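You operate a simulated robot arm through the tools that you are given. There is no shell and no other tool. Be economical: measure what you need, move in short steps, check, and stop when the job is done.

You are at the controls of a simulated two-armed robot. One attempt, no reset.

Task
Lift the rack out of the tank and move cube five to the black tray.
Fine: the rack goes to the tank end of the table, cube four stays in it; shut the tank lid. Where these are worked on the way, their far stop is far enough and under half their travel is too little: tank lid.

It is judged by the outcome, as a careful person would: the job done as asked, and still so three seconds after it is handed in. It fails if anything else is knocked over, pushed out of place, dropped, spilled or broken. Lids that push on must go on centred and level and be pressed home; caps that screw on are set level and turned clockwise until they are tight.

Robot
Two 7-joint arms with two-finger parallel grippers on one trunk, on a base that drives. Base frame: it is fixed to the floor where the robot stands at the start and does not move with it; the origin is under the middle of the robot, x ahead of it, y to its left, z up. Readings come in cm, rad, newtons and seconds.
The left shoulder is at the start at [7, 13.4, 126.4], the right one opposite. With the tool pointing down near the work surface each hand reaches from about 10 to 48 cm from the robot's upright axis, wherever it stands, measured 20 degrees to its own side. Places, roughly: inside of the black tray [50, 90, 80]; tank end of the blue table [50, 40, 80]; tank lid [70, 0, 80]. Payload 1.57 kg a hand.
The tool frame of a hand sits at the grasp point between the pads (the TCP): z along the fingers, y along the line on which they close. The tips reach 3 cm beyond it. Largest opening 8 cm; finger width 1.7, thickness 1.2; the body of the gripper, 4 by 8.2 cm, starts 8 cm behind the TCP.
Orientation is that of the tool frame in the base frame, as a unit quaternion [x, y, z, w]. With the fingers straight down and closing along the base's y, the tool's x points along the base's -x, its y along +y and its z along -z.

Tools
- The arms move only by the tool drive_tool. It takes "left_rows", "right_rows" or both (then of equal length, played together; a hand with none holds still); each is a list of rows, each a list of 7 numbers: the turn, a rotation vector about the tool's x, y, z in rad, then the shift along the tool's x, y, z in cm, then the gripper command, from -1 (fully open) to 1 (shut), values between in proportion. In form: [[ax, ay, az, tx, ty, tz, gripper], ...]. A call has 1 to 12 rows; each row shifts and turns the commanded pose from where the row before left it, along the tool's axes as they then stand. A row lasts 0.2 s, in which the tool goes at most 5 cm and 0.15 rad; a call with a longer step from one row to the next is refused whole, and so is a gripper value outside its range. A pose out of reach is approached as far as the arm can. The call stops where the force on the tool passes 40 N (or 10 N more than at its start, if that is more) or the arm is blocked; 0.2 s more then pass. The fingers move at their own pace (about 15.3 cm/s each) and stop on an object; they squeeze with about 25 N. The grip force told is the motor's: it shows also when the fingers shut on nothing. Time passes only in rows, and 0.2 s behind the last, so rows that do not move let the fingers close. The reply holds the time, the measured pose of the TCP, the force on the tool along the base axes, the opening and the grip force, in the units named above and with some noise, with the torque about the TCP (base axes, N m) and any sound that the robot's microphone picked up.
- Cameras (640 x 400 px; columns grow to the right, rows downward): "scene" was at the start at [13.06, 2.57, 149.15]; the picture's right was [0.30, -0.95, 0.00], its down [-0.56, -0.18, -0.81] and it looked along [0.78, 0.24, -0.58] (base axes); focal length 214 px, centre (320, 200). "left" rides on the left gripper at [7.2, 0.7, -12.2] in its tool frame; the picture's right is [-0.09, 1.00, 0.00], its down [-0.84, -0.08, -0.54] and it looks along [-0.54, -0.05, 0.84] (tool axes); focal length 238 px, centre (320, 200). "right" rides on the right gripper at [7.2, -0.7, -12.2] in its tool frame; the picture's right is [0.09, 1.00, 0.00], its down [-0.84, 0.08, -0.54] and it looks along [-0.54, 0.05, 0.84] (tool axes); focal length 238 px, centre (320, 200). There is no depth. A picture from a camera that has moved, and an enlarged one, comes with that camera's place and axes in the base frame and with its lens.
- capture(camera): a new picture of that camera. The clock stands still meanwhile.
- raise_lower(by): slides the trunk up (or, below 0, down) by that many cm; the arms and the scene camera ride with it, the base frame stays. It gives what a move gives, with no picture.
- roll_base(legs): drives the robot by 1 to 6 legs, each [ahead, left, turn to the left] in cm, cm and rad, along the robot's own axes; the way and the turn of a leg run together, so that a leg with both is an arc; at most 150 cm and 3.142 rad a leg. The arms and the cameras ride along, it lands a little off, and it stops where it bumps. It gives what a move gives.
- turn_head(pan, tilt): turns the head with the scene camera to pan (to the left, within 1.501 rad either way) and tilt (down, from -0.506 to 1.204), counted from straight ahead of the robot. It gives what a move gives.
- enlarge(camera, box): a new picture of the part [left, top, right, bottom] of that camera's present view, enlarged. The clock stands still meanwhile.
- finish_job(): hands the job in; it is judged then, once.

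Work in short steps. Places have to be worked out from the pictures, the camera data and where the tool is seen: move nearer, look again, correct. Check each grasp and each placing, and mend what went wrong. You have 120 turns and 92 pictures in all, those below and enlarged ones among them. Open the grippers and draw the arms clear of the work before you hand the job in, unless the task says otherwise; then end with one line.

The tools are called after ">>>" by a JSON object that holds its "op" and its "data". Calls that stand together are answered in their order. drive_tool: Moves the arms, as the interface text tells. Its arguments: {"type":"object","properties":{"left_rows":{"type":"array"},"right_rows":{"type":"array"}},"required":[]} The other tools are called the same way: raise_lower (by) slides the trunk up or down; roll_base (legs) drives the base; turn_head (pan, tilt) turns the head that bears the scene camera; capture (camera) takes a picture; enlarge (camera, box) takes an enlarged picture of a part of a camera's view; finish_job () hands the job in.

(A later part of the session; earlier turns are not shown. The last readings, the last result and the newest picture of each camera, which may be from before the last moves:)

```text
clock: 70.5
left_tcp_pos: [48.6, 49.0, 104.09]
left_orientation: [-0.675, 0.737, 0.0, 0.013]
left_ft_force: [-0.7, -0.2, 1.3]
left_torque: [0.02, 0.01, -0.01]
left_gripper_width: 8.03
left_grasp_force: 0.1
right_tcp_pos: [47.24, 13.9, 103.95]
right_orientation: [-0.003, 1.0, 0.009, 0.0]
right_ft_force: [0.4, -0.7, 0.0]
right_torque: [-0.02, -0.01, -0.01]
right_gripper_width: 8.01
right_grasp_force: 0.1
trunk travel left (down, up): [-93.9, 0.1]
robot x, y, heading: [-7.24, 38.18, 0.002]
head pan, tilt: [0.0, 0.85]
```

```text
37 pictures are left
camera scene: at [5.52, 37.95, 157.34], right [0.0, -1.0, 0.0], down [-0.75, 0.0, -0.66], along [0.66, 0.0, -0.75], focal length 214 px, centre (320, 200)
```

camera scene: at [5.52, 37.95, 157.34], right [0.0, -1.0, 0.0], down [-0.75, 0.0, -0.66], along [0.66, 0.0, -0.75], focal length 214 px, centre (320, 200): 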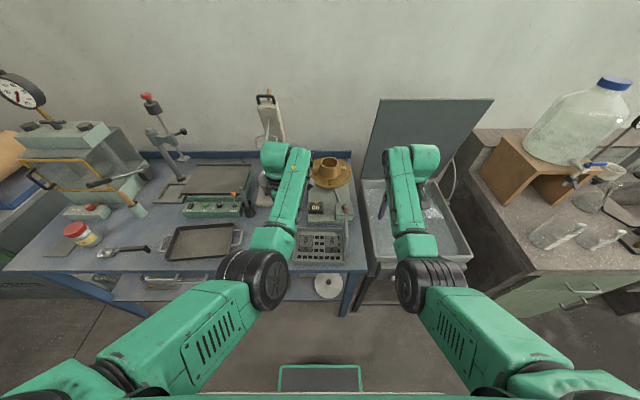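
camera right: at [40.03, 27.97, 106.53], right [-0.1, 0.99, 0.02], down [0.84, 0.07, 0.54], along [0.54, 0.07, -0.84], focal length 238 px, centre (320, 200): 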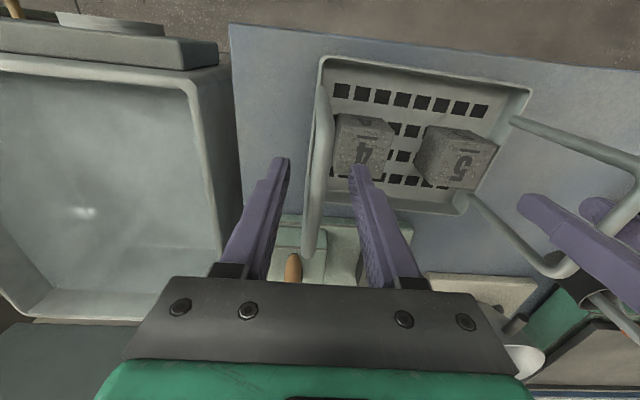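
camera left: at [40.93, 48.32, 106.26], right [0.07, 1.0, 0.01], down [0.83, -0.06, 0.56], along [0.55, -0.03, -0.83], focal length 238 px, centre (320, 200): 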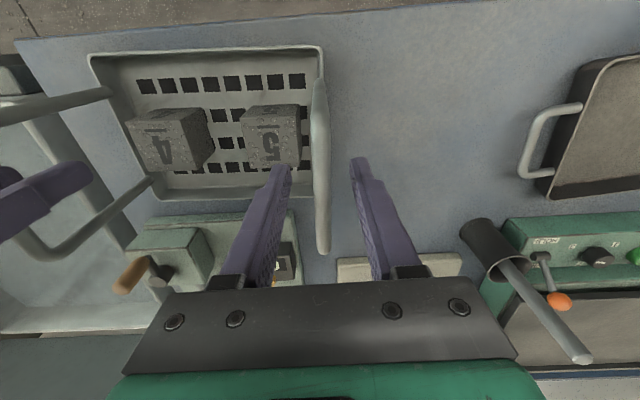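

Good. Finish the twist, centre over cube 5 (y≈43.75), and descend to z≈97 to check.

>>> {"op": "drive_tool", "data": {"left_rows": [[0, 0, -0.087, 2.6, 0.1, 0, -1], [0, 0, 0, 2.65, 0.1, 2, -1], [0, 0, 0, 0, 0, 2.5, -1], [0, 0, 0, 0, 0, 2.5, -1]]}}

>>> {"op": "capture", "data": {"camera": "left"}}

```text
clock: 71.5
left_tcp_pos: [47.97, 42.77, 97.03]
left_orientation: [-0.701, 0.713, -0.003, 0.009]
left_ft_force: [-0.3, 0.2, 0.3]
left_torque: [-0.05, 0.0, 0.01]
left_gripper_width: 7.99
left_grasp_force: 0.1
right_tcp_pos: [47.38, 14.13, 104.05]
right_orientation: [-0.004, 1.0, 0.01, 0.0]
right_ft_force: [0.1, 0.1, 0.3]
right_torque: [0.02, 0.05, 0.01]
right_gripper_width: 8.0
right_grasp_force: 0.1
trunk travel left (down, up): [-93.9, 0.1]
robot x, y, heading: [-6.81, 37.89, -0.002]
head pan, tilt: [0.0, 0.85]
```

```text
36 pictures are left
camera left: at [46.88, 35.59, 109.06], right [-0.99, 0.11, -0.01], down [0.08, 0.83, 0.55], along [0.07, 0.55, -0.83], focal length 238 px, centre (320, 200)
```

left: 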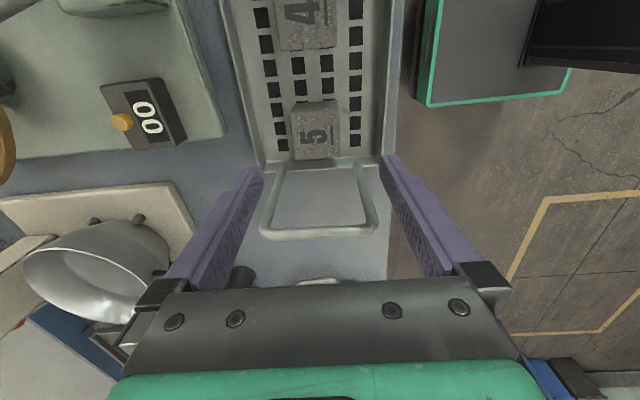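

Zoom to pin down cube 5's position.

>>> {"op": "enlarge", "data": {"camera": "left", "box": [220, 60, 420, 260]}}

```text
2.00 times, centred on (320, 160) of left
camera zoom: at [46.88, 35.59, 109.06], right [-0.99, 0.11, -0.01], down [0.08, 0.83, 0.55], along [0.07, 0.55, -0.83], focal length 477 px, centre (320, 280)
```

zoom: 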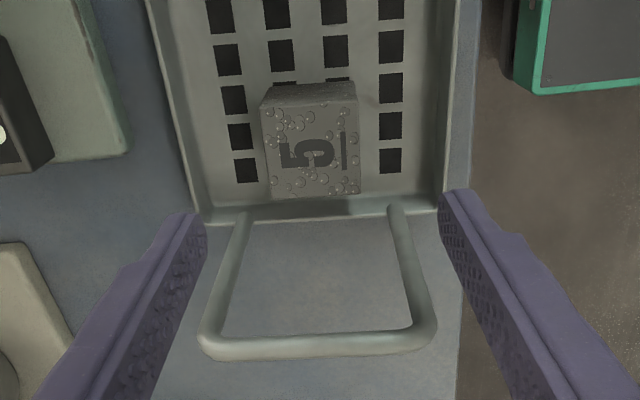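

Cube 5 centre ≈(48.4, 43.4). Adjust and lower the trunk 10 cm, then check.

>>> {"op": "drive_tool", "data": {"left_rows": [[0, 0, 0, -0.6, -0.4, 0, -1]]}}

>>> {"op": "raise_lower", "data": {"by": -9.5}}

>>> {"op": "capture", "data": {"camera": "left"}}

```text
clock: 71.9
left_tcp_pos: [48.31, 43.04, 97.32]
left_orientation: [-0.7, 0.714, -0.004, 0.008]
left_ft_force: [-0.1, 0.6, -0.6]
left_torque: [0.03, 0.02, 0.02]
left_gripper_width: 8.01
left_grasp_force: 0.0
right_tcp_pos: [47.26, 13.91, 104.06]
right_orientation: [-0.004, 1.0, 0.01, 0.0]
right_ft_force: [-0.1, 0.1, -0.5]
right_torque: [-0.04, 0.02, -0.01]
right_gripper_width: 8.03
right_grasp_force: 0.1
trunk travel left (down, up): [-93.9, 0.1]
robot x, y, heading: [-7.21, 38.29, -0.001]
head pan, tilt: [0.0, 0.85]
```

```text
clock: 73.2
left_tcp_pos: [48.36, 43.12, 87.79]
left_orientation: [-0.701, 0.713, -0.005, 0.008]
left_ft_force: [0.6, -0.5, 0.8]
left_torque: [0.0, 0.02, 0.01]
left_gripper_width: 8.01
left_grasp_force: 0.1
right_tcp_pos: [47.16, 13.94, 94.67]
right_orientation: [-0.004, 1.0, 0.01, 0.0]
right_ft_force: [-0.2, 0.1, 0.6]
right_torque: [0.04, -0.01, 0.0]
right_gripper_width: 7.99
right_grasp_force: 0.2
trunk travel left (down, up): [-84.4, 9.6]
robot x, y, heading: [-6.76, 38.1, -0.001]
head pan, tilt: [0.0, 0.85]
```

```text
34 pictures are left
camera left: at [47.31, 36.02, 99.78], right [-0.99, 0.11, -0.02], down [0.08, 0.83, 0.55], along [0.07, 0.54, -0.84], focal length 238 px, centre (320, 200)
```

left: 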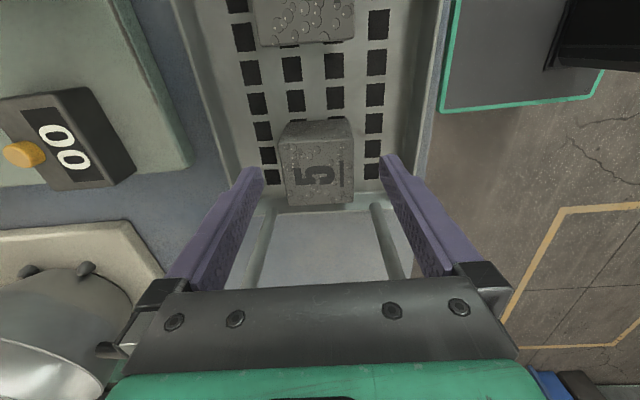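

Cube 5 sits centred between the fingers. Lower 3.3 cm in steps and close.

>>> {"op": "drive_tool", "data": {"left_rows": [[0, 0, 0, 0, 0, 1.1, -1], [0, 0, 0, 0, 0, 1.1, -1], [0, 0, 0, 0, 0, 1.1, -1], [0, 0, 0, 0, 0, 0, 0.3], [0, 0, 0, 0, 0, 0, 1], [0, 0, 0, 0, 0, 0, 1]]}}

```text
clock: 74.5
left_tcp_pos: [48.86, 43.2, 85.69]
left_orientation: [-0.703, 0.711, -0.011, 0.014]
left_ft_force: [-1.8, 1.2, 0.2]
left_torque: [0.02, 0.15, -0.07]
left_gripper_width: 4.84
left_grasp_force: 24.9
left hand out of reach, approached as far as the arm can: row 3
right_tcp_pos: [47.28, 13.92, 94.52]
right_orientation: [-0.004, 1.0, 0.01, 0.0]
right_ft_force: [-0.2, 1.7, -0.2]
right_torque: [0.04, -0.03, -0.02]
right_gripper_width: 7.99
right_grasp_force: 0.1
trunk travel left (down, up): [-84.4, 9.6]
robot x, y, heading: [-7.16, 37.67, -0.003]
head pan, tilt: [0.0, 0.85]
```

Gripped (4.84 cm). Lift with the trunk 9.5 cm and check.

>>> {"op": "raise_lower", "data": {"by": 9.5}}

>>> {"op": "drive_tool", "data": {"left_rows": [[0, 0, 0, 0, 0, -2, 1], [0, 0, 0, 0, 0, -2, 1], [0, 0, 0, 0, 0, -2, 1], [0, 0, 0, 0, 0, -2, 1]]}}

>>> {"op": "capture", "data": {"camera": "left"}}

>>> {"op": "capture", "data": {"camera": "scene"}}

```text
clock: 75.8
left_tcp_pos: [49.04, 43.12, 95.1]
left_orientation: [-0.703, 0.711, -0.012, 0.012]
left_ft_force: [0.0, -0.1, -3.0]
left_torque: [0.02, -0.01, 0.01]
left_gripper_width: 4.87
left_grasp_force: 25.8
right_tcp_pos: [47.24, 14.06, 104.15]
right_orientation: [-0.004, 1.0, 0.01, 0.001]
right_ft_force: [-0.4, -0.2, -0.8]
right_torque: [0.04, -0.03, 0.02]
right_gripper_width: 7.98
right_grasp_force: 0.0
trunk travel left (down, up): [-93.9, 0.1]
robot x, y, heading: [-7.13, 38.1, 0.0]
head pan, tilt: [0.0, 0.85]
```

```text
clock: 76.8
left_tcp_pos: [48.65, 43.21, 103.09]
left_orientation: [-0.703, 0.711, -0.011, 0.013]
left_ft_force: [0.3, 0.0, -2.8]
left_torque: [0.01, 0.0, 0.02]
left_gripper_width: 4.85
left_grasp_force: 25.0
right_tcp_pos: [47.33, 13.96, 104.09]
right_orientation: [-0.004, 1.0, 0.01, 0.001]
right_ft_force: [0.0, 0.2, -1.0]
right_torque: [0.01, 0.03, 0.0]
right_gripper_width: 7.99
right_grasp_force: 0.1
trunk travel left (down, up): [-93.9, 0.1]
robot x, y, heading: [-7.0, 38.08, -0.004]
head pan, tilt: [0.0, 0.85]
```

```text
33 pictures are left
camera left: at [47.42, 36.12, 115.25], right [-0.99, 0.1, -0.04], down [0.07, 0.84, 0.55], along [0.09, 0.54, -0.84], focal length 238 px, centre (320, 200)
```

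left: 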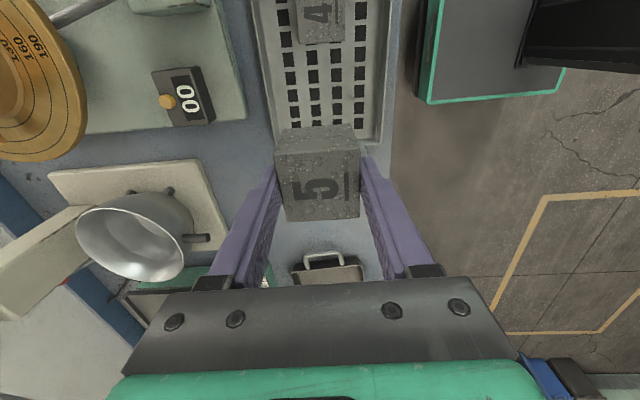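

```text
32 pictures are left
camera scene: at [5.51, 37.94, 157.34], right [0.0, -1.0, 0.0], down [-0.75, 0.0, -0.66], along [0.66, 0.0, -0.75], focal length 214 px, centre (320, 200)
```

scene: 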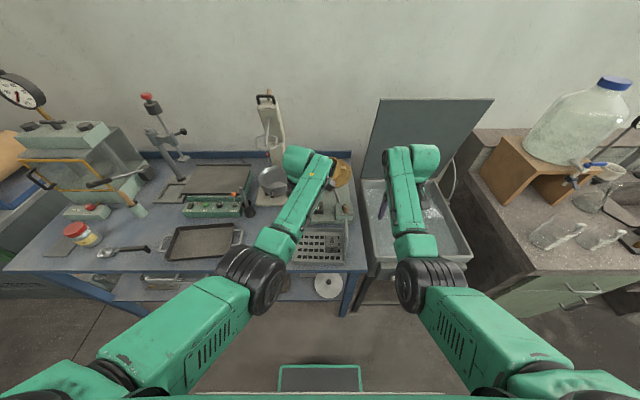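

Cube 5 held securely; cube 4 stays in the rack. Strafe left 44 cm to bring it over the black tray.

>>> {"op": "roll_base", "data": {"legs": [[0, 44, 0]]}}

>>> {"op": "capture", "data": {"camera": "left"}}

>>> {"op": "capture", "data": {"camera": "scene"}}

```text
clock: 79.5
left_tcp_pos: [48.83, 87.03, 103.18]
left_orientation: [-0.702, 0.712, -0.011, 0.014]
left_ft_force: [-0.8, -0.9, -3.2]
left_torque: [0.0, -0.01, -0.01]
left_gripper_width: 4.86
left_grasp_force: 25.0
right_tcp_pos: [47.33, 57.74, 103.97]
right_orientation: [-0.002, 1.0, 0.01, 0.0]
right_ft_force: [0.0, -0.6, 0.2]
right_torque: [0.01, 0.01, 0.01]
right_gripper_width: 7.98
right_grasp_force: 0.0
trunk travel left (down, up): [-93.9, 0.1]
robot x, y, heading: [-6.87, 82.11, -0.004]
head pan, tilt: [0.0, 0.85]
```

```text
31 pictures are left
camera left: at [47.62, 79.86, 115.22], right [-0.99, 0.11, -0.04], down [0.07, 0.83, 0.55], along [0.09, 0.54, -0.84], focal length 238 px, centre (320, 200)
```

left: 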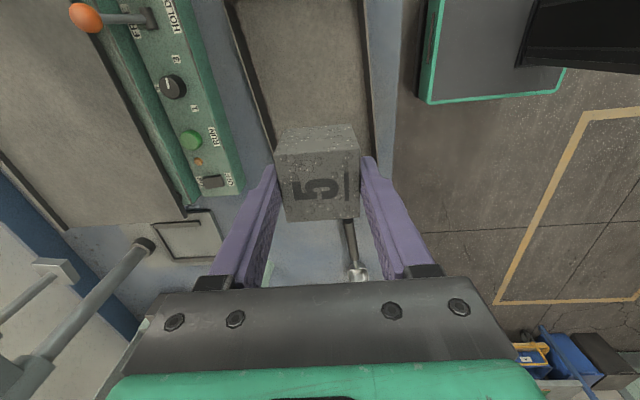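

```text
30 pictures are left
camera scene: at [5.73, 81.78, 157.33], right [-0.01, -1.0, 0.0], down [-0.75, 0.0, -0.66], along [0.66, 0.0, -0.75], focal length 214 px, centre (320, 200)
```

scene: 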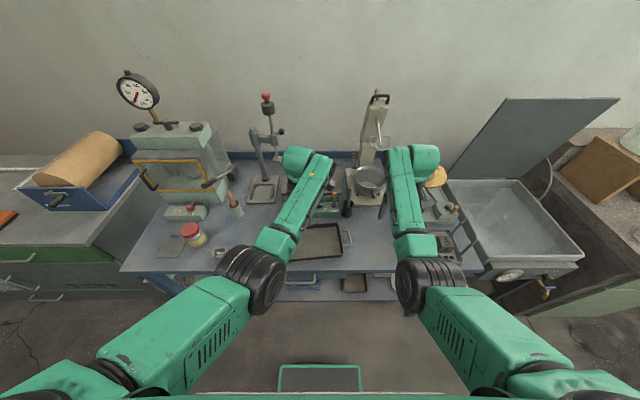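

The cube is over the tray (tray x≈43–58, y≈74–100). Centre it in x and lower the trunk 13 cm.

>>> {"op": "drive_tool", "data": {"left_rows": [[0, 0, 0, 0, -1.5, 0, 1]]}}

>>> {"op": "raise_lower", "data": {"by": -13}}

>>> {"op": "capture", "data": {"camera": "left"}}

```text
clock: 79.9
left_tcp_pos: [50.35, 87.08, 103.03]
left_orientation: [-0.702, 0.712, -0.012, 0.014]
left_ft_force: [0.0, -0.3, -2.4]
left_torque: [-0.01, 0.0, 0.03]
left_gripper_width: 4.84
left_grasp_force: 24.7
right_tcp_pos: [47.54, 57.83, 103.99]
right_orientation: [-0.002, 1.0, 0.01, 0.0]
right_ft_force: [0.4, 0.5, 0.6]
right_torque: [0.01, 0.03, 0.01]
right_gripper_width: 7.99
right_grasp_force: 0.0
trunk travel left (down, up): [-93.9, 0.1]
robot x, y, heading: [-6.54, 81.52, -0.003]
head pan, tilt: [0.0, 0.85]
```

```text
clock: 81.5
left_tcp_pos: [50.24, 87.11, 90.09]
left_orientation: [-0.702, 0.712, -0.013, 0.014]
left_ft_force: [0.3, -1.0, -2.5]
left_torque: [0.0, 0.03, 0.0]
left_gripper_width: 4.84
left_grasp_force: 24.5
right_tcp_pos: [47.36, 57.82, 90.97]
right_orientation: [-0.001, 1.0, 0.01, -0.001]
right_ft_force: [0.4, 0.5, 0.0]
right_torque: [0.02, -0.03, 0.01]
right_gripper_width: 8.0
right_grasp_force: 0.0
trunk travel left (down, up): [-80.9, 13.1]
robot x, y, heading: [-6.53, 82.26, -0.006]
head pan, tilt: [0.0, 0.85]
```

```text
29 pictures are left
camera left: at [49.08, 80.06, 102.28], right [-0.99, 0.11, -0.04], down [0.07, 0.84, 0.55], along [0.09, 0.54, -0.84], focal length 238 px, centre (320, 200)
```

left: 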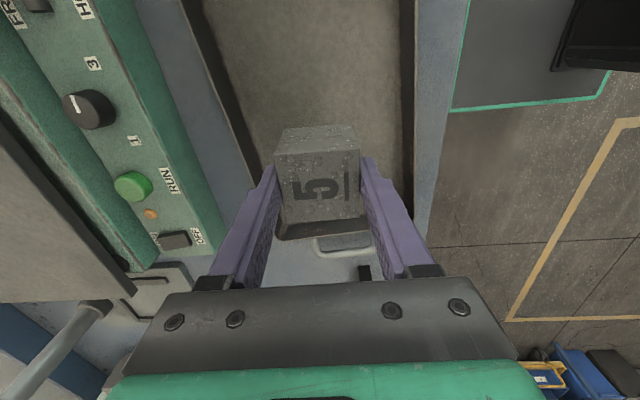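

Tray rim is well clear around the cube. Lower in 0.6 cm steps until contact.

>>> {"op": "drive_tool", "data": {"left_rows": [[0, 0, 0, 0, 0, 0.9, 1], [0, 0, 0, 0, 0, 0.9, 1], [0, 0, 0, 0, 0, 0.6, 1], [0, 0, 0, 0, 0, 0.6, 1], [0, 0, 0, 0, 0, 0.5, 1]]}}

```text
clock: 82.7
left_tcp_pos: [50.42, 87.16, 86.56]
left_orientation: [-0.702, 0.712, -0.014, 0.013]
left_ft_force: [-0.3, 0.2, -3.0]
left_torque: [0.03, -0.01, 0.01]
left_gripper_width: 4.87
left_grasp_force: 24.8
right_tcp_pos: [47.44, 57.83, 91.02]
right_orientation: [-0.002, 1.0, 0.009, -0.001]
right_ft_force: [0.2, 0.4, -0.1]
right_torque: [0.0, 0.02, 0.0]
right_gripper_width: 8.01
right_grasp_force: 0.1
trunk travel left (down, up): [-80.9, 13.1]
robot x, y, heading: [-6.81, 82.16, -0.006]
head pan, tilt: [0.0, 0.85]
```

>>> {"op": "drive_tool", "data": {"left_rows": [[0, 0, 0, 0, 0, 0.3, 1], [0, 0, 0, 0, 0, 0.3, 1], [0, 0, 0, 0, 0, 0.3, 1], [0, 0, 0, 0, 0, 0.3, 1]]}}

```text
clock: 83.7
left_tcp_pos: [50.43, 87.11, 85.59]
left_orientation: [-0.701, 0.713, -0.013, 0.015]
left_ft_force: [2.8, 1.2, 5.5]
left_torque: [0.13, 0.08, -0.06]
left_gripper_width: 4.86
left_grasp_force: 25.2
right_tcp_pos: [47.2, 57.78, 91.14]
right_orientation: [-0.002, 1.0, 0.009, 0.001]
right_ft_force: [-0.6, 0.1, -0.1]
right_torque: [-0.02, 0.0, -0.01]
right_gripper_width: 7.97
right_grasp_force: 0.1
trunk travel left (down, up): [-80.9, 13.1]
robot x, y, heading: [-6.86, 82.1, -0.009]
head pan, tilt: [0.0, 0.85]
```

The force flipped from −3 to +5.5 N: the cube stands on the tray floor. Release and rise.

>>> {"op": "drive_tool", "data": {"left_rows": [[0, 0, 0, 0, 0, 0, 0], [0, 0, 0, 0, 0, 0, -1], [0, 0, 0, 0, 0, 0, -1], [0, 0, 0, 0, 0, -3, -1], [0, 0, 0, 0, 0, -4, -1], [0, 0, 0, 0, 0, -4, -1], [0, 0, 0, 0, 0, -4, -1]]}}

>>> {"op": "capture", "data": {"camera": "left"}}

```text
clock: 85.3
left_tcp_pos: [49.55, 87.08, 100.54]
left_orientation: [-0.702, 0.712, -0.012, 0.013]
left_ft_force: [0.5, 0.1, 0.6]
left_torque: [0.0, 0.0, 0.0]
left_gripper_width: 8.0
left_grasp_force: 0.1
right_tcp_pos: [47.22, 57.87, 91.06]
right_orientation: [-0.002, 1.0, 0.01, 0.001]
right_ft_force: [-1.0, -0.8, 0.9]
right_torque: [0.01, 0.02, -0.05]
right_gripper_width: 8.02
right_grasp_force: 0.0
trunk travel left (down, up): [-80.9, 13.1]
robot x, y, heading: [-7.02, 82.02, -0.007]
head pan, tilt: [0.0, 0.85]
```

```text
28 pictures are left
camera left: at [48.41, 79.97, 112.58], right [-0.99, 0.11, -0.04], down [0.07, 0.83, 0.55], along [0.09, 0.54, -0.84], focal length 238 px, centre (320, 200)
```

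left: 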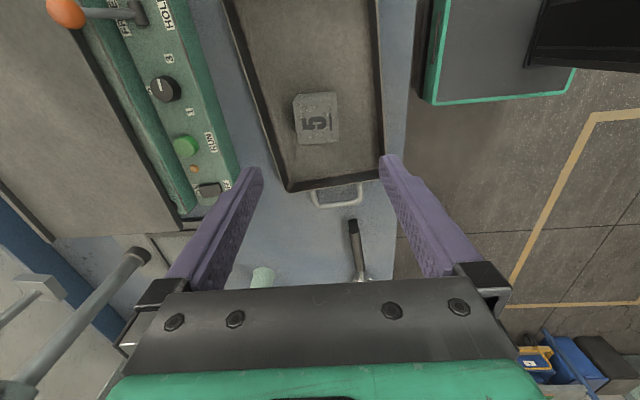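

Cube 5 stands in the black tray. Now to the lid: raise the trunk fully and strafe back right 78 cm in front of the tank.

>>> {"op": "raise_lower", "data": {"by": 13}}

>>> {"op": "roll_base", "data": {"legs": [[0, -78, 0]]}}

>>> {"op": "capture", "data": {"camera": "scene"}}

```text
clock: 86.9
left_tcp_pos: [49.75, 86.98, 113.31]
left_orientation: [-0.702, 0.712, -0.011, 0.013]
left_ft_force: [-0.7, 0.2, 0.5]
left_torque: [-0.02, 0.01, 0.0]
left_gripper_width: 7.97
left_grasp_force: 0.0
right_tcp_pos: [47.38, 57.8, 103.99]
right_orientation: [-0.001, 1.0, 0.009, 0.0]
right_ft_force: [0.3, -0.2, 0.3]
right_torque: [-0.03, -0.01, 0.05]
right_gripper_width: 7.99
right_grasp_force: 0.0
trunk travel left (down, up): [-93.9, 0.1]
robot x, y, heading: [-6.81, 81.8, -0.008]
head pan, tilt: [0.0, 0.85]
```

```text
clock: 91.1
left_tcp_pos: [49.56, 8.63, 113.4]
left_orientation: [-0.704, 0.71, -0.014, 0.013]
left_ft_force: [-0.2, 0.9, -0.2]
left_torque: [0.0, 0.01, 0.04]
left_gripper_width: 8.01
left_grasp_force: 0.0
right_tcp_pos: [47.3, -20.59, 104.1]
right_orientation: [-0.005, 1.0, 0.01, -0.001]
right_ft_force: [0.4, -0.7, 1.1]
right_torque: [-0.02, 0.04, 0.02]
right_gripper_width: 7.98
right_grasp_force: 0.0
trunk travel left (down, up): [-93.9, 0.1]
robot x, y, heading: [-6.88, 3.29, 0.003]
head pan, tilt: [0.0, 0.85]
```

```text
27 pictures are left
camera scene: at [5.5, 3.36, 157.34], right [0.0, -1.0, 0.0], down [-0.75, 0.0, -0.66], along [0.66, 0.0, -0.75], focal length 214 px, centre (320, 200)
```

scene: 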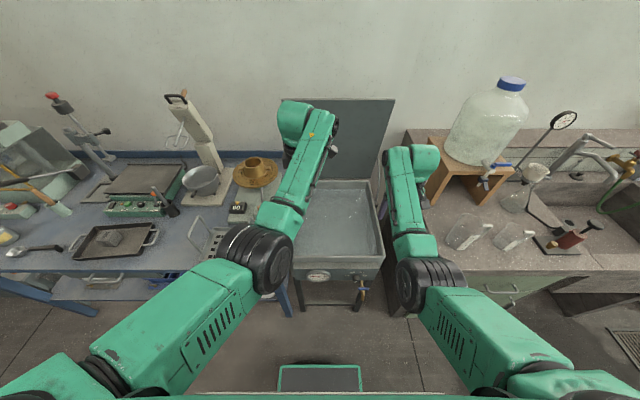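

Lid top edge at about x 81, z 124. I'll hook it with the left hand (closing along x): raise the left hand and pitch it slightly forward.

>>> {"op": "drive_tool", "data": {"left_rows": [[0.05, 0, 0, 0, 0, -3, -1], [0.05, 0, 0, 0, 0, -3, -1], [0.05, 0, 0, 0, 0, -3, -1], [0.05, 0, 0, 0, 0, -3, -1], [0.05, 0, 0, 0, 0, -3, -1], [0.05, 0, 0, 0, 0, -3, -1]]}}

```text
clock: 92.5
left_tcp_pos: [51.68, 7.86, 129.54]
left_orientation: [-0.694, 0.701, -0.118, 0.119]
left_ft_force: [-0.6, -0.4, 0.1]
left_torque: [-0.04, 0.02, 0.02]
left_gripper_width: 7.98
left_grasp_force: 0.0
left hand out of reach, approached as far as the arm can: row 3, 4, 5, 6
right_tcp_pos: [47.21, -20.75, 104.08]
right_orientation: [-0.004, 1.0, 0.01, 0.0]
right_ft_force: [0.2, -0.7, 0.4]
right_torque: [0.0, 0.03, -0.01]
right_gripper_width: 8.02
right_grasp_force: 0.0
trunk travel left (down, up): [-93.9, 0.1]
robot x, y, heading: [-7.24, 3.45, 0.0]
head pan, tilt: [0.0, 0.85]
```

Move the right hand up and right out of the lid's swing.

>>> {"op": "drive_tool", "data": {"right_rows": [[0, 0, 0, 0, -2, -3, 1], [0, 0, 0, 0, -2, -3, 1], [0, 0, 0, 0, -2, -3, 1], [0, 0, 0, 0, -2, -3, 1], [0, 0, 0, 0, 0, -3, 1], [0, 0, 0, 0, 0, -3, 1], [0, 0, 0, 0, 0, -3, 1]]}}

>>> {"op": "roll_base", "data": {"legs": [[17, 0, 0]]}}

>>> {"op": "capture", "data": {"camera": "scene"}}

```text
clock: 94.1
left_tcp_pos: [51.52, 7.94, 129.56]
left_orientation: [-0.694, 0.701, -0.118, 0.118]
left_ft_force: [-0.6, 0.3, -0.9]
left_torque: [0.0, -0.01, -0.03]
left_gripper_width: 8.0
left_grasp_force: 0.0
right_tcp_pos: [47.35, -28.86, 124.81]
right_orientation: [-0.006, 1.0, 0.01, -0.001]
right_ft_force: [0.0, 0.7, -0.4]
right_torque: [-0.02, -0.01, 0.03]
right_gripper_width: 0.01
right_grasp_force: 21.2
trunk travel left (down, up): [-93.9, 0.1]
robot x, y, heading: [-7.0, 3.67, 0.002]
head pan, tilt: [0.0, 0.85]
```

```text
clock: 95.6
left_tcp_pos: [68.16, 7.8, 129.73]
left_orientation: [-0.693, 0.701, -0.119, 0.119]
left_ft_force: [-0.5, 0.2, 0.8]
left_torque: [-0.04, -0.02, 0.01]
left_gripper_width: 8.02
left_grasp_force: 0.0
right_tcp_pos: [63.96, -29.01, 125.09]
right_orientation: [-0.004, 1.0, 0.01, 0.002]
right_ft_force: [-0.8, 0.9, 0.0]
right_torque: [-0.02, -0.05, -0.02]
right_gripper_width: 0.01
right_grasp_force: 21.6
trunk travel left (down, up): [-93.9, 0.1]
robot x, y, heading: [10.01, 3.16, -0.0]
head pan, tilt: [0.0, 0.85]
```

```text
26 pictures are left
camera scene: at [21.96, 3.22, 157.39], right [0.0, -1.0, 0.0], down [-0.75, 0.0, -0.66], along [0.66, 0.0, -0.75], focal length 214 px, centre (320, 200)
```

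scene: 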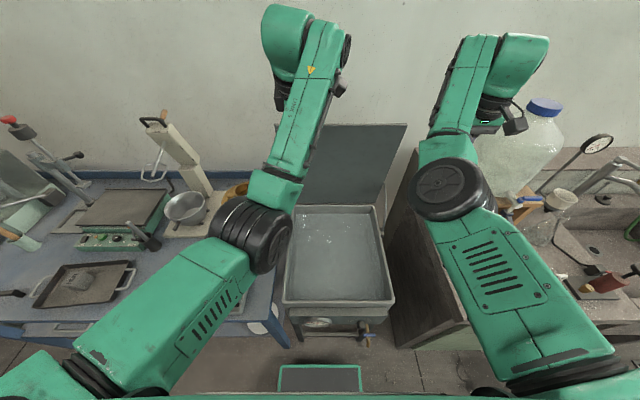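

Look with the left camera for the lid's top edge relative to the hand.

>>> {"op": "capture", "data": {"camera": "left"}}

```text
25 pictures are left
camera left: at [63.4, 0.77, 141.01], right [-0.94, 0.1, -0.33], down [-0.1, 0.84, 0.54], along [0.33, 0.54, -0.78], focal length 238 px, centre (320, 200)
```

left: 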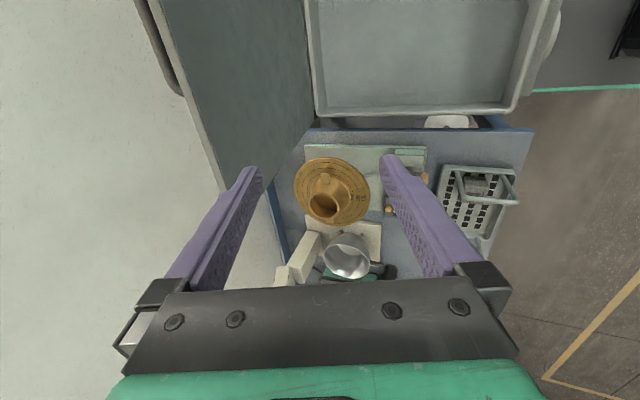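

The lid is seen edge-on with the top edge ≈(83, ·, 123). Drive 6 cm ahead and shift the hand so it straddles above the edge.

>>> {"op": "roll_base", "data": {"legs": [[6, 0, 0]]}}

>>> {"op": "drive_tool", "data": {"left_rows": [[0, 0, 0, -0.5, -2.1, 0.5, -1], [0, 0, 0, -0.5, -2.1, 0.5, -1], [0, 0, 0, 0, -2.1, 0.5, -1]]}}

>>> {"op": "capture", "data": {"camera": "left"}}

```text
clock: 96.5
left_tcp_pos: [73.59, 7.75, 130.18]
left_orientation: [-0.693, 0.7, -0.122, 0.122]
left_ft_force: [-0.8, -0.5, 0.1]
left_torque: [0.02, -0.06, 0.0]
left_gripper_width: 8.02
left_grasp_force: 0.1
right_tcp_pos: [69.24, -29.05, 125.33]
right_orientation: [-0.004, 1.0, 0.009, 0.004]
right_ft_force: [-1.3, -0.6, 0.3]
right_torque: [0.0, -0.04, -0.02]
right_gripper_width: 0.03
right_grasp_force: 21.9
trunk travel left (down, up): [-93.9, 0.1]
robot x, y, heading: [15.73, 3.35, -0.003]
head pan, tilt: [0.0, 0.85]
```

```text
clock: 97.3
left_tcp_pos: [80.3, 7.65, 131.21]
left_orientation: [-0.681, 0.709, -0.131, 0.128]
left_ft_force: [0.7, 0.4, 0.6]
left_torque: [0.04, -0.05, 0.02]
left_gripper_width: 8.0
left_grasp_force: 0.0
left hand out of reach, approached as far as the arm can: row 3
right_tcp_pos: [70.18, -29.08, 124.89]
right_orientation: [-0.004, 1.0, 0.01, 0.0]
right_ft_force: [0.6, 0.2, 0.2]
right_torque: [-0.01, -0.01, 0.01]
right_gripper_width: 0.0
right_grasp_force: 21.1
trunk travel left (down, up): [-93.9, 0.1]
robot x, y, heading: [15.81, 3.5, 0.002]
head pan, tilt: [0.0, 0.85]
```

```text
24 pictures are left
camera left: at [75.03, 0.8, 142.34], right [-0.92, 0.13, -0.36], down [-0.09, 0.84, 0.54], along [0.37, 0.53, -0.77], focal length 238 px, centre (320, 200)
```

left: 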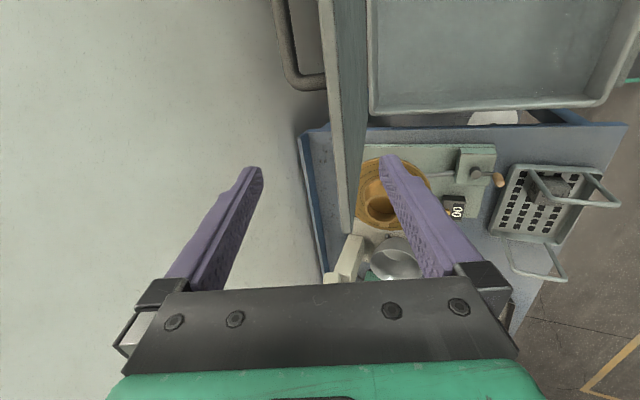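

The lid passes between the two fingers, handle clear to the side. Descend ~8 cm along the tool axis.

>>> {"op": "drive_tool", "data": {"left_rows": [[0, 0, 0, 0, 0, 2, -1], [0, 0, 0, 0, 0, 2, -1], [0, 0, 0, 0, 0, 2, -1], [0, 0, 0, 0, 0, 2, -1]]}}

>>> {"op": "capture", "data": {"camera": "left"}}

```text
clock: 98.3
left_tcp_pos: [82.46, 8.85, 122.34]
left_orientation: [-0.693, 0.701, -0.118, 0.12]
left_ft_force: [-0.1, -0.3, -0.3]
left_torque: [0.0, 0.01, 0.01]
left_gripper_width: 8.0
left_grasp_force: 0.1
left hand out of reach, approached as far as the arm can: row 1, 2
right_tcp_pos: [70.15, -29.28, 124.76]
right_orientation: [-0.004, 1.0, 0.011, 0.001]
right_ft_force: [-1.0, -0.3, -0.5]
right_torque: [-0.01, -0.03, 0.0]
right_gripper_width: 0.0
right_grasp_force: 21.0
trunk travel left (down, up): [-93.9, 0.1]
robot x, y, heading: [16.1, 3.47, -0.003]
head pan, tilt: [0.0, 0.85]
```

```text
23 pictures are left
camera left: at [77.57, 1.75, 133.64], right [-0.94, 0.1, -0.33], down [-0.1, 0.84, 0.54], along [0.33, 0.54, -0.77], focal length 238 px, centre (320, 200)
```

left: 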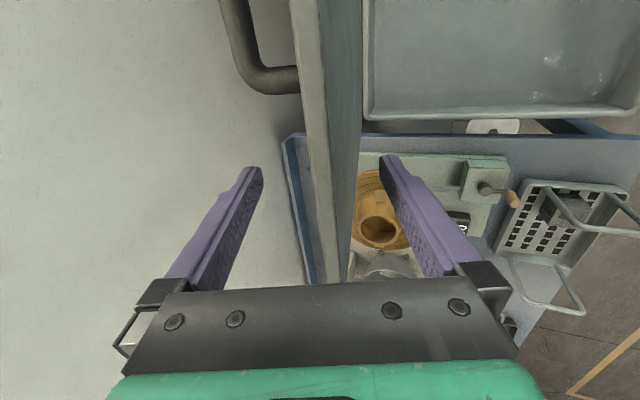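

The lid edge is well between the fingers. Narrow the gap slightly and start pulling it down along its arc.

>>> {"op": "drive_tool", "data": {"left_rows": [[0, 0, 0, 0, 0, 0, -0.1], [0, 0, 0, 0, 2, -0.3, -0.1], [0, 0, 0, 0, 3, -0.3, -0.1], [0.08, 0, 0, 0, 3.4, 0, -0.1], [0.08, 0, 0, 0, 3.4, 0, -0.1]]}}

>>> {"op": "capture", "data": {"camera": "left"}}

```text
clock: 99.5
left_tcp_pos: [71.01, 9.21, 118.73]
left_orientation: [-0.682, 0.688, -0.175, 0.174]
left_ft_force: [0.5, 0.6, 0.6]
left_torque: [-0.02, -0.01, 0.0]
left_gripper_width: 4.4
left_grasp_force: 0.0
right_tcp_pos: [70.13, -29.08, 124.83]
right_orientation: [-0.003, 1.0, 0.01, 0.001]
right_ft_force: [-0.2, -0.3, 0.4]
right_torque: [0.01, -0.02, -0.02]
right_gripper_width: 0.01
right_grasp_force: 21.5
trunk travel left (down, up): [-93.9, 0.1]
robot x, y, heading: [15.67, 3.72, -0.003]
head pan, tilt: [0.0, 0.85]
```

```text
22 pictures are left
camera left: at [64.54, 2.06, 129.07], right [-0.87, 0.1, -0.48], down [-0.18, 0.84, 0.51], along [0.45, 0.54, -0.71], focal length 238 px, centre (320, 200)
```

left: 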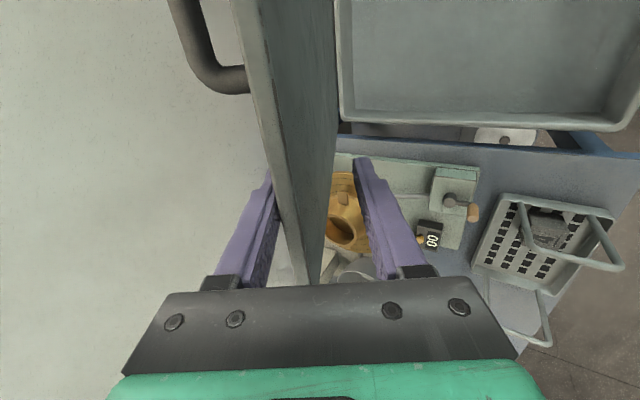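

Lid is following at ~65°. Continue two arc steps with the arm, then combine trunk down and base back.

>>> {"op": "drive_tool", "data": {"left_rows": [[0.08, 0, 0, 0, 3.3, 0.2, -0.1], [0.08, 0, 0, 0, 3.3, 0.2, -0.1]]}}

>>> {"op": "raise_lower", "data": {"by": -3}}

>>> {"op": "roll_base", "data": {"legs": [[-5, 0, 0]]}}

>>> {"op": "capture", "data": {"camera": "left"}}

```text
clock: 100.2
left_tcp_pos: [65.45, 9.73, 115.34]
left_orientation: [-0.665, 0.672, -0.227, 0.235]
left_ft_force: [-0.6, -0.4, -0.7]
left_torque: [0.02, -0.01, 0.01]
left_gripper_width: 4.39
left_grasp_force: 0.0
right_tcp_pos: [69.98, -28.98, 124.97]
right_orientation: [-0.003, 1.0, 0.009, 0.002]
right_ft_force: [0.6, 0.4, 0.3]
right_torque: [0.01, 0.0, 0.01]
right_gripper_width: 0.0
right_grasp_force: 21.0
trunk travel left (down, up): [-93.9, 0.1]
robot x, y, heading: [15.62, 3.12, -0.001]
head pan, tilt: [0.0, 0.85]
```

```text
clock: 100.9
left_tcp_pos: [65.64, 9.53, 112.12]
left_orientation: [-0.666, 0.673, -0.225, 0.231]
left_ft_force: [-0.8, -0.4, -0.1]
left_torque: [0.04, -0.03, -0.01]
left_gripper_width: 4.41
left_grasp_force: 0.1
right_tcp_pos: [70.28, -29.15, 121.84]
right_orientation: [-0.004, 1.0, 0.009, 0.001]
right_ft_force: [-0.6, 0.0, -0.2]
right_torque: [0.01, -0.04, 0.01]
right_gripper_width: 0.0
right_grasp_force: 21.8
trunk travel left (down, up): [-90.9, 3.1]
robot x, y, heading: [16.28, 3.65, -0.006]
head pan, tilt: [0.0, 0.85]
```

```text
clock: 101.8
left_tcp_pos: [61.35, 9.52, 111.37]
left_orientation: [-0.666, 0.676, -0.221, 0.226]
left_ft_force: [0.2, 0.0, 0.3]
left_torque: [0.0, 0.03, -0.02]
left_gripper_width: 4.37
left_grasp_force: 0.0
right_tcp_pos: [66.13, -29.05, 121.52]
right_orientation: [-0.004, 1.0, 0.01, -0.004]
right_ft_force: [1.4, 0.4, -0.5]
right_torque: [0.02, 0.09, -0.04]
right_gripper_width: 0.01
right_grasp_force: 21.3
trunk travel left (down, up): [-90.9, 3.1]
robot x, y, heading: [11.09, 3.37, 0.003]
head pan, tilt: [0.0, 0.85]
```

```text
21 pictures are left
camera left: at [53.43, 2.36, 120.68], right [-0.79, 0.11, -0.6], down [-0.26, 0.83, 0.49], along [0.55, 0.54, -0.63], focal length 238 px, centre (320, 200)
```

left: 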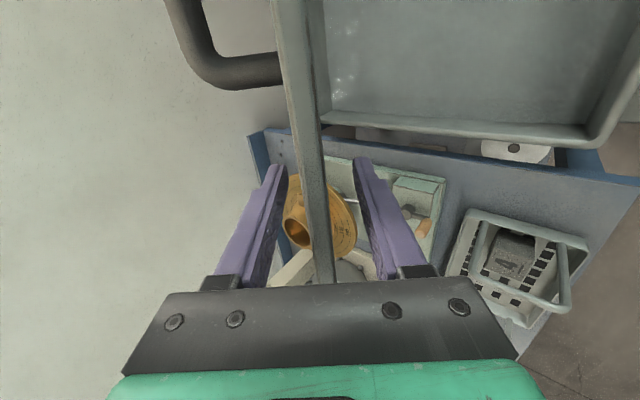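

Lid ~50° and following. Repeat the pattern.

>>> {"op": "drive_tool", "data": {"left_rows": [[0.1, 0, 0, 0, 3.3, 0, -0.1], [0.1, 0, 0, 0, 3.3, 0, -0.1]]}}

>>> {"op": "raise_lower", "data": {"by": -4}}

>>> {"op": "roll_base", "data": {"legs": [[-3.5, 0, 0]]}}

>>> {"op": "capture", "data": {"camera": "left"}}

```text
clock: 102.4
left_tcp_pos: [55.42, 9.64, 107.72]
left_orientation: [-0.639, 0.647, -0.291, 0.297]
left_ft_force: [-0.2, -0.6, -1.0]
left_torque: [0.01, -0.03, 0.01]
left_gripper_width: 4.37
left_grasp_force: 0.1
right_tcp_pos: [65.36, -28.87, 121.88]
right_orientation: [-0.004, 1.0, 0.01, 0.0]
right_ft_force: [0.3, 0.0, -0.1]
right_torque: [0.01, 0.03, -0.03]
right_gripper_width: 0.02
right_grasp_force: 21.3
trunk travel left (down, up): [-90.9, 3.1]
robot x, y, heading: [10.59, 3.3, 0.0]
head pan, tilt: [0.0, 0.85]
```

```text
clock: 103.3
left_tcp_pos: [55.61, 9.49, 103.64]
left_orientation: [-0.639, 0.648, -0.291, 0.295]
left_ft_force: [1.1, 0.9, 1.7]
left_torque: [0.0, 0.01, 0.02]
left_gripper_width: 4.41
left_grasp_force: 0.1
right_tcp_pos: [65.4, -28.98, 117.89]
right_orientation: [-0.003, 1.0, 0.01, 0.0]
right_ft_force: [-0.1, -0.2, 0.0]
right_torque: [0.02, 0.01, 0.01]
right_gripper_width: 0.0
right_grasp_force: 21.1
trunk travel left (down, up): [-86.9, 7.1]
robot x, y, heading: [11.08, 3.33, 0.002]
head pan, tilt: [0.0, 0.85]
```

```text
clock: 104.1
left_tcp_pos: [52.63, 9.68, 103.31]
left_orientation: [-0.64, 0.649, -0.289, 0.294]
left_ft_force: [0.3, 1.1, -0.3]
left_torque: [0.0, 0.02, -0.01]
left_gripper_width: 4.41
left_grasp_force: 0.0
right_tcp_pos: [62.51, -28.95, 117.48]
right_orientation: [-0.005, 1.0, 0.01, -0.004]
right_ft_force: [0.4, 0.9, 0.2]
right_torque: [0.01, 0.04, 0.0]
right_gripper_width: 0.0
right_grasp_force: 21.5
trunk travel left (down, up): [-86.9, 7.1]
robot x, y, heading: [7.47, 3.06, -0.006]
head pan, tilt: [0.0, 0.85]
```

```text
20 pictures are left
camera left: at [42.91, 2.52, 110.78], right [-0.66, 0.11, -0.75], down [-0.35, 0.83, 0.43], along [0.67, 0.54, -0.51], focal length 238 px, centre (320, 200)
```

left: 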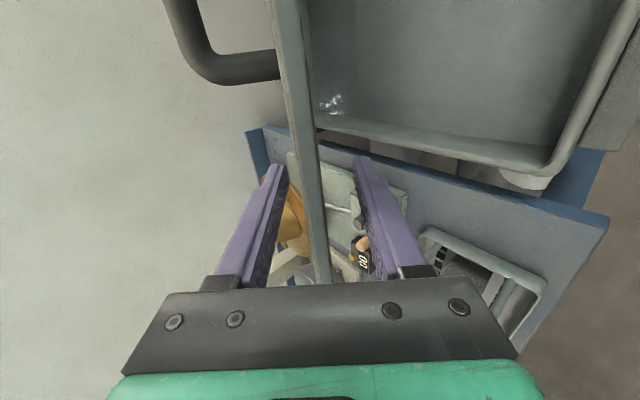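

Lid ~34°. Two more arc steps, then trunk down.

>>> {"op": "drive_tool", "data": {"left_rows": [[0.13, 0, 0, 0, 3.3, 0.2, -0.1], [0.13, 0, 0, 0, 3.3, 0.2, -0.1]]}}

>>> {"op": "raise_lower", "data": {"by": -4.5}}

>>> {"op": "capture", "data": {"camera": "left"}}

>>> {"op": "capture", "data": {"camera": "scene"}}

```text
clock: 104.7
left_tcp_pos: [48.2, 9.71, 97.98]
left_orientation: [-0.595, 0.606, -0.371, 0.376]
left_ft_force: [0.1, 0.1, 0.2]
left_torque: [0.02, 0.01, 0.0]
left_gripper_width: 4.38
left_grasp_force: 0.0
right_tcp_pos: [61.93, -28.93, 117.75]
right_orientation: [-0.004, 1.0, 0.01, 0.0]
right_ft_force: [0.1, -0.3, -0.7]
right_torque: [-0.01, -0.02, 0.0]
right_gripper_width: 0.04
right_grasp_force: 21.1
trunk travel left (down, up): [-86.9, 7.1]
robot x, y, heading: [7.63, 3.12, 0.003]
head pan, tilt: [0.0, 0.85]
```

```text
clock: 105.6
left_tcp_pos: [48.32, 9.73, 93.46]
left_orientation: [-0.596, 0.605, -0.371, 0.376]
left_ft_force: [0.3, -0.6, -4.3]
left_torque: [-0.03, -0.14, 0.03]
left_gripper_width: 4.79
left_grasp_force: 2.4
right_tcp_pos: [61.78, -29.0, 113.23]
right_orientation: [-0.003, 1.0, 0.01, 0.0]
right_ft_force: [-0.6, 0.3, -0.2]
right_torque: [0.01, 0.0, -0.03]
right_gripper_width: 0.0
right_grasp_force: 21.2
trunk travel left (down, up): [-82.4, 11.6]
robot x, y, heading: [7.71, 3.41, -0.002]
head pan, tilt: [0.0, 0.85]
```

```text
19 pictures are left
camera left: at [36.93, 2.71, 98.08], right [-0.44, 0.11, -0.89], down [-0.45, 0.84, 0.32], along [0.78, 0.54, -0.32], focal length 238 px, centre (320, 200)
```

left: 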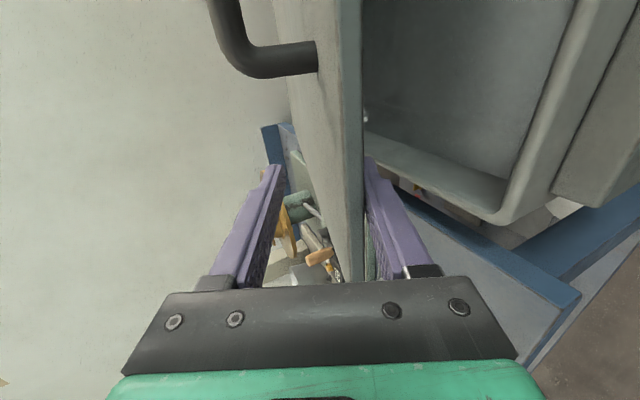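

```text
18 pictures are left
camera scene: at [19.96, 3.23, 145.82], right [0.0, -1.0, 0.0], down [-0.75, 0.0, -0.66], along [0.66, 0.0, -0.75], focal length 214 px, centre (320, 200)
```

scene: 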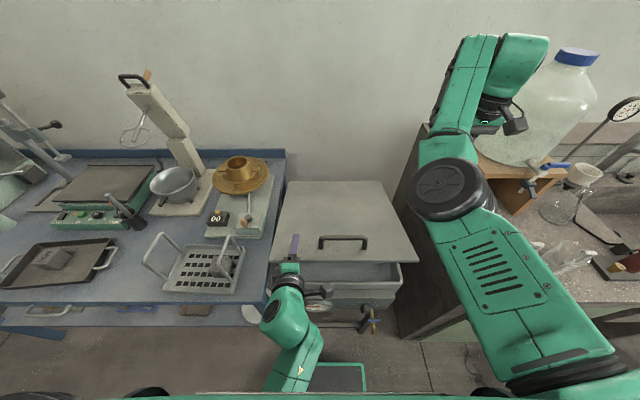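

Lid is ~20° and the hand has slid near. Open fully and back the base off to withdraw the hand.

>>> {"op": "drive_tool", "data": {"left_rows": [[0, 0, 0, 0, 0, 0, -0.4], [0, 0, 0, 0, 0, 0, -0.6]]}}

>>> {"op": "roll_base", "data": {"legs": [[-15, 0, 0]]}}

>>> {"op": "capture", "data": {"camera": "scene"}}

```text
clock: 106.2
left_tcp_pos: [48.18, 9.83, 93.27]
left_orientation: [-0.596, 0.605, -0.371, 0.376]
left_ft_force: [-0.7, -0.3, -4.5]
left_torque: [0.01, -0.15, 0.01]
left_gripper_width: 6.74
left_grasp_force: 2.1
right_tcp_pos: [61.83, -28.97, 113.34]
right_orientation: [-0.005, 1.0, 0.009, -0.001]
right_ft_force: [0.3, 0.4, -0.4]
right_torque: [-0.02, 0.03, 0.03]
right_gripper_width: 0.0
right_grasp_force: 20.9
trunk travel left (down, up): [-82.4, 11.6]
robot x, y, heading: [7.37, 2.96, -0.0]
head pan, tilt: [0.0, 0.85]
```

```text
clock: 107.6
left_tcp_pos: [33.41, 9.91, 93.32]
left_orientation: [-0.596, 0.605, -0.37, 0.376]
left_ft_force: [-0.5, -0.9, 0.2]
left_torque: [-0.03, -0.01, -0.02]
left_gripper_width: 6.42
left_grasp_force: 0.2
right_tcp_pos: [47.09, -28.96, 113.19]
right_orientation: [-0.004, 1.0, 0.01, -0.001]
right_ft_force: [0.6, 0.0, 0.1]
right_torque: [0.0, 0.0, 0.01]
right_gripper_width: 0.03
right_grasp_force: 21.1
trunk travel left (down, up): [-82.4, 11.6]
robot x, y, heading: [-7.45, 3.27, -0.004]
head pan, tilt: [0.0, 0.85]
```

```text
17 pictures are left
camera scene: at [5.2, 3.22, 145.81], right [0.0, -1.0, 0.0], down [-0.75, 0.0, -0.66], along [0.66, 0.0, -0.75], focal length 214 px, centre (320, 200)
```

scene: 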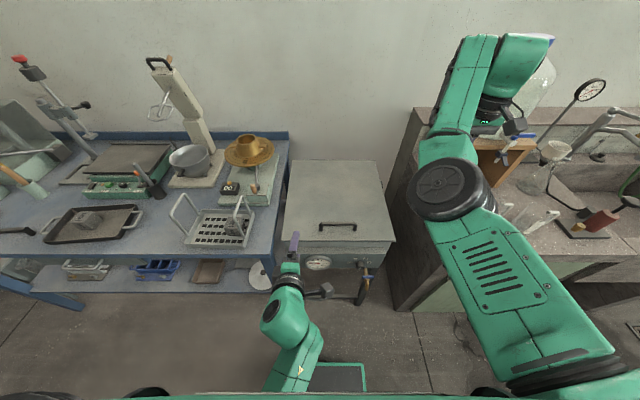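

The lid appears to have settled closed. Zoom to verify.

>>> {"op": "enlarge", "data": {"camera": "scene", "box": [270, 150, 410, 290]}}

>>> {"op": "enlarge", "data": {"camera": "scene", "box": [20, 140, 280, 300]}}

```text
2.86 times, centred on (340, 220) of scene
camera zoom: at [5.2, 3.22, 145.81], right [0.0, -1.0, 0.0], down [-0.75, 0.0, -0.66], along [0.66, 0.0, -0.75], focal length 613 px, centre (263, 143)
```

zoom: 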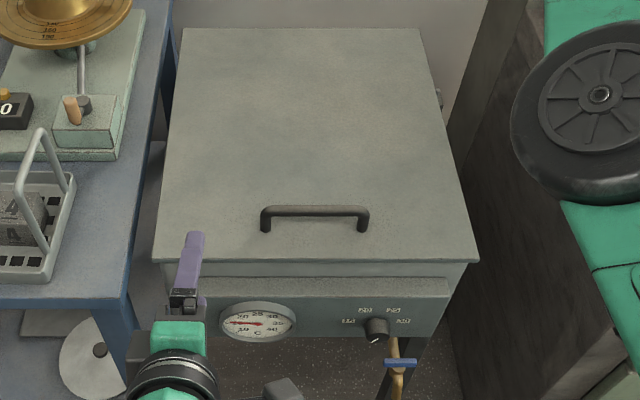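

```text
2.46 times, centred on (150, 220) of scene
camera zoom: at [5.2, 3.22, 145.81], right [0.0, -1.0, 0.0], down [-0.75, 0.0, -0.66], along [0.66, 0.0, -0.75], focal length 528 px, centre (738, 151)
```

zoom: 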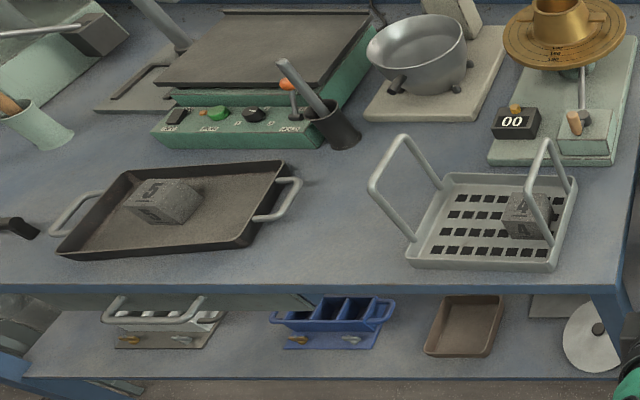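

Everything looks right; cube 4 in the rack, cube 5 in the tray. To be certain the lid is fully home, press gently on its front with the closed left fingers.

>>> {"op": "drive_tool", "data": {"left_rows": [[0, 0, 0, 0, -1.75, -0.95, 1], [0, 0, 0, 0, -1.75, -0.95, 1]]}}

>>> {"op": "roll_base", "data": {"legs": [[16, 0, 0]]}}

>>> {"op": "drive_tool", "data": {"left_rows": [[0, 0, 0, 0, 2.6, 1.4, 1], [0, 0, 0, 0, 2.6, 1.4, 1], [0, 0, 0, 0, 1.75, 0.96, 1], [0, 0, 0, 0, 0.9, 0.48, 1], [0, 0, 0, 0, 0.9, 0.48, 1], [0, 0, 0, 0, 0.9, 0.48, 1]]}}

```text
clock: 108.2
left_tcp_pos: [33.03, 10.28, 97.22]
left_orientation: [-0.565, 0.627, -0.363, 0.395]
left_ft_force: [-0.5, -0.3, -0.2]
left_torque: [-0.01, -0.04, -0.01]
left_gripper_width: 0.0
left_grasp_force: 21.3
right_tcp_pos: [46.83, -28.8, 113.35]
right_orientation: [-0.005, 1.0, 0.009, 0.0]
right_ft_force: [-0.4, -0.2, -0.1]
right_torque: [0.0, -0.01, 0.01]
right_gripper_width: 0.03
right_grasp_force: 21.5
trunk travel left (down, up): [-82.4, 11.6]
robot x, y, heading: [-7.82, 3.06, 0.001]
head pan, tilt: [0.0, 0.85]
```

```text
clock: 109.6
left_tcp_pos: [48.16, 10.19, 97.07]
left_orientation: [-0.564, 0.629, -0.364, 0.393]
left_ft_force: [-0.3, 0.1, 0.5]
left_torque: [0.03, 0.01, 0.03]
left_gripper_width: 0.02
left_grasp_force: 21.2
right_tcp_pos: [62.1, -29.01, 113.43]
right_orientation: [-0.005, 1.0, 0.009, 0.001]
right_ft_force: [0.0, -0.4, 0.4]
right_torque: [-0.05, -0.04, -0.01]
right_gripper_width: 0.0
right_grasp_force: 20.7
trunk travel left (down, up): [-82.4, 11.6]
robot x, y, heading: [8.28, 3.7, 0.001]
head pan, tilt: [0.0, 0.85]
```

```text
clock: 110.2
left_tcp_pos: [46.95, 11.73, 89.27]
left_orientation: [-0.484, 0.695, -0.337, 0.411]
left_ft_force: [-0.4, -0.7, -0.1]
left_torque: [0.01, 0.01, 0.0]
left_gripper_width: 0.0
left_grasp_force: 21.3
right_tcp_pos: [62.29, -28.77, 113.44]
right_orientation: [-0.005, 1.0, 0.009, 0.0]
right_ft_force: [-0.8, 0.2, -0.4]
right_torque: [0.0, 0.01, 0.01]
right_gripper_width: 0.0
right_grasp_force: 21.8
trunk travel left (down, up): [-82.4, 11.6]
robot x, y, heading: [7.82, 3.17, -0.003]
head pan, tilt: [0.0, 0.85]
stopped in row 3 (left hand): the arm was blocked; the commanded pose is now the measured one
```

The arm folds again here; use the trunk in small decrements instead.

>>> {"op": "raise_lower", "data": {"by": -4.5}}

>>> {"op": "enlarge", "data": {"camera": "scene", "box": [220, 150, 420, 350]}}

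```text
clock: 111.1
left_tcp_pos: [47.02, 11.71, 84.71]
left_orientation: [-0.485, 0.695, -0.336, 0.412]
left_ft_force: [0.6, -0.4, 0.3]
left_torque: [-0.01, -0.01, -0.04]
left_gripper_width: 0.01
left_grasp_force: 21.2
right_tcp_pos: [62.47, -28.93, 108.82]
right_orientation: [-0.006, 1.0, 0.01, 0.001]
right_ft_force: [0.2, 0.0, 0.2]
right_torque: [0.03, 0.01, -0.02]
right_gripper_width: 0.02
right_grasp_force: 21.3
trunk travel left (down, up): [-77.9, 16.1]
robot x, y, heading: [7.79, 3.15, 0.002]
head pan, tilt: [0.0, 0.85]
```

```text
2.00 times, centred on (320, 250) of scene
camera zoom: at [20.42, 3.26, 141.34], right [0.0, -1.0, 0.0], down [-0.75, 0.0, -0.66], along [0.66, 0.0, -0.75], focal length 429 px, centre (320, 100)
```

zoom: 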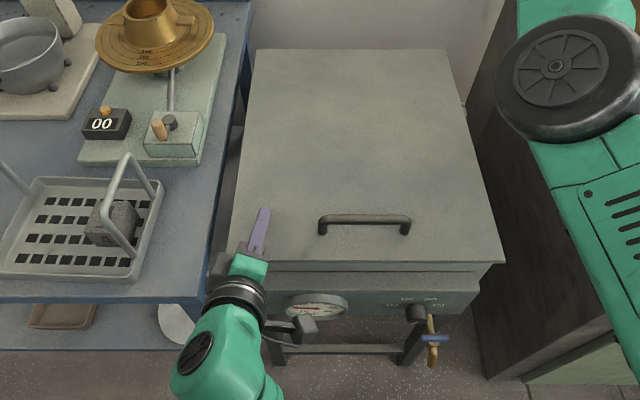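

Tip is ~2.5 cm above the lid. Lower 2 cm, then small steps.

>>> {"op": "raise_lower", "data": {"by": -2}}

>>> {"op": "raise_lower", "data": {"by": -0.7}}

```text
clock: 111.8
left_tcp_pos: [47.06, 11.71, 83.34]
left_orientation: [-0.481, 0.691, -0.341, 0.417]
left_ft_force: [4.4, 4.7, 35.8]
left_torque: [-0.12, -0.9, 0.12]
left_gripper_width: 0.0
left_grasp_force: 21.1
right_tcp_pos: [62.11, -28.85, 107.06]
right_orientation: [-0.005, 1.0, 0.008, 0.002]
right_ft_force: [-0.3, 0.2, 0.3]
right_torque: [0.01, -0.04, 0.01]
right_gripper_width: 0.03
right_grasp_force: 21.3
trunk travel left (down, up): [-75.9, 18.1]
robot x, y, heading: [7.85, 3.4, -0.003]
head pan, tilt: [0.0, 0.85]
```

```text
clock: 112.1
left_tcp_pos: [47.1, 11.7, 83.47]
left_orientation: [-0.481, 0.689, -0.344, 0.42]
left_ft_force: [-13.9, -0.2, 12.7]
left_torque: [-0.05, 0.0, -0.1]
left_gripper_width: 0.0
left_grasp_force: 21.3
right_tcp_pos: [61.98, -28.83, 106.75]
right_orientation: [-0.006, 1.0, 0.009, 0.002]
right_ft_force: [-0.6, 0.5, 0.1]
right_torque: [0.0, 0.04, -0.04]
right_gripper_width: 0.0
right_grasp_force: 20.9
trunk travel left (down, up): [-75.6, 18.4]
robot x, y, heading: [8.01, 3.28, 0.002]
head pan, tilt: [0.0, 0.85]
stopped: the force on the tool passed its limit at 50 N (the readings are from after the stop); the commanded pose is now the measured one
```

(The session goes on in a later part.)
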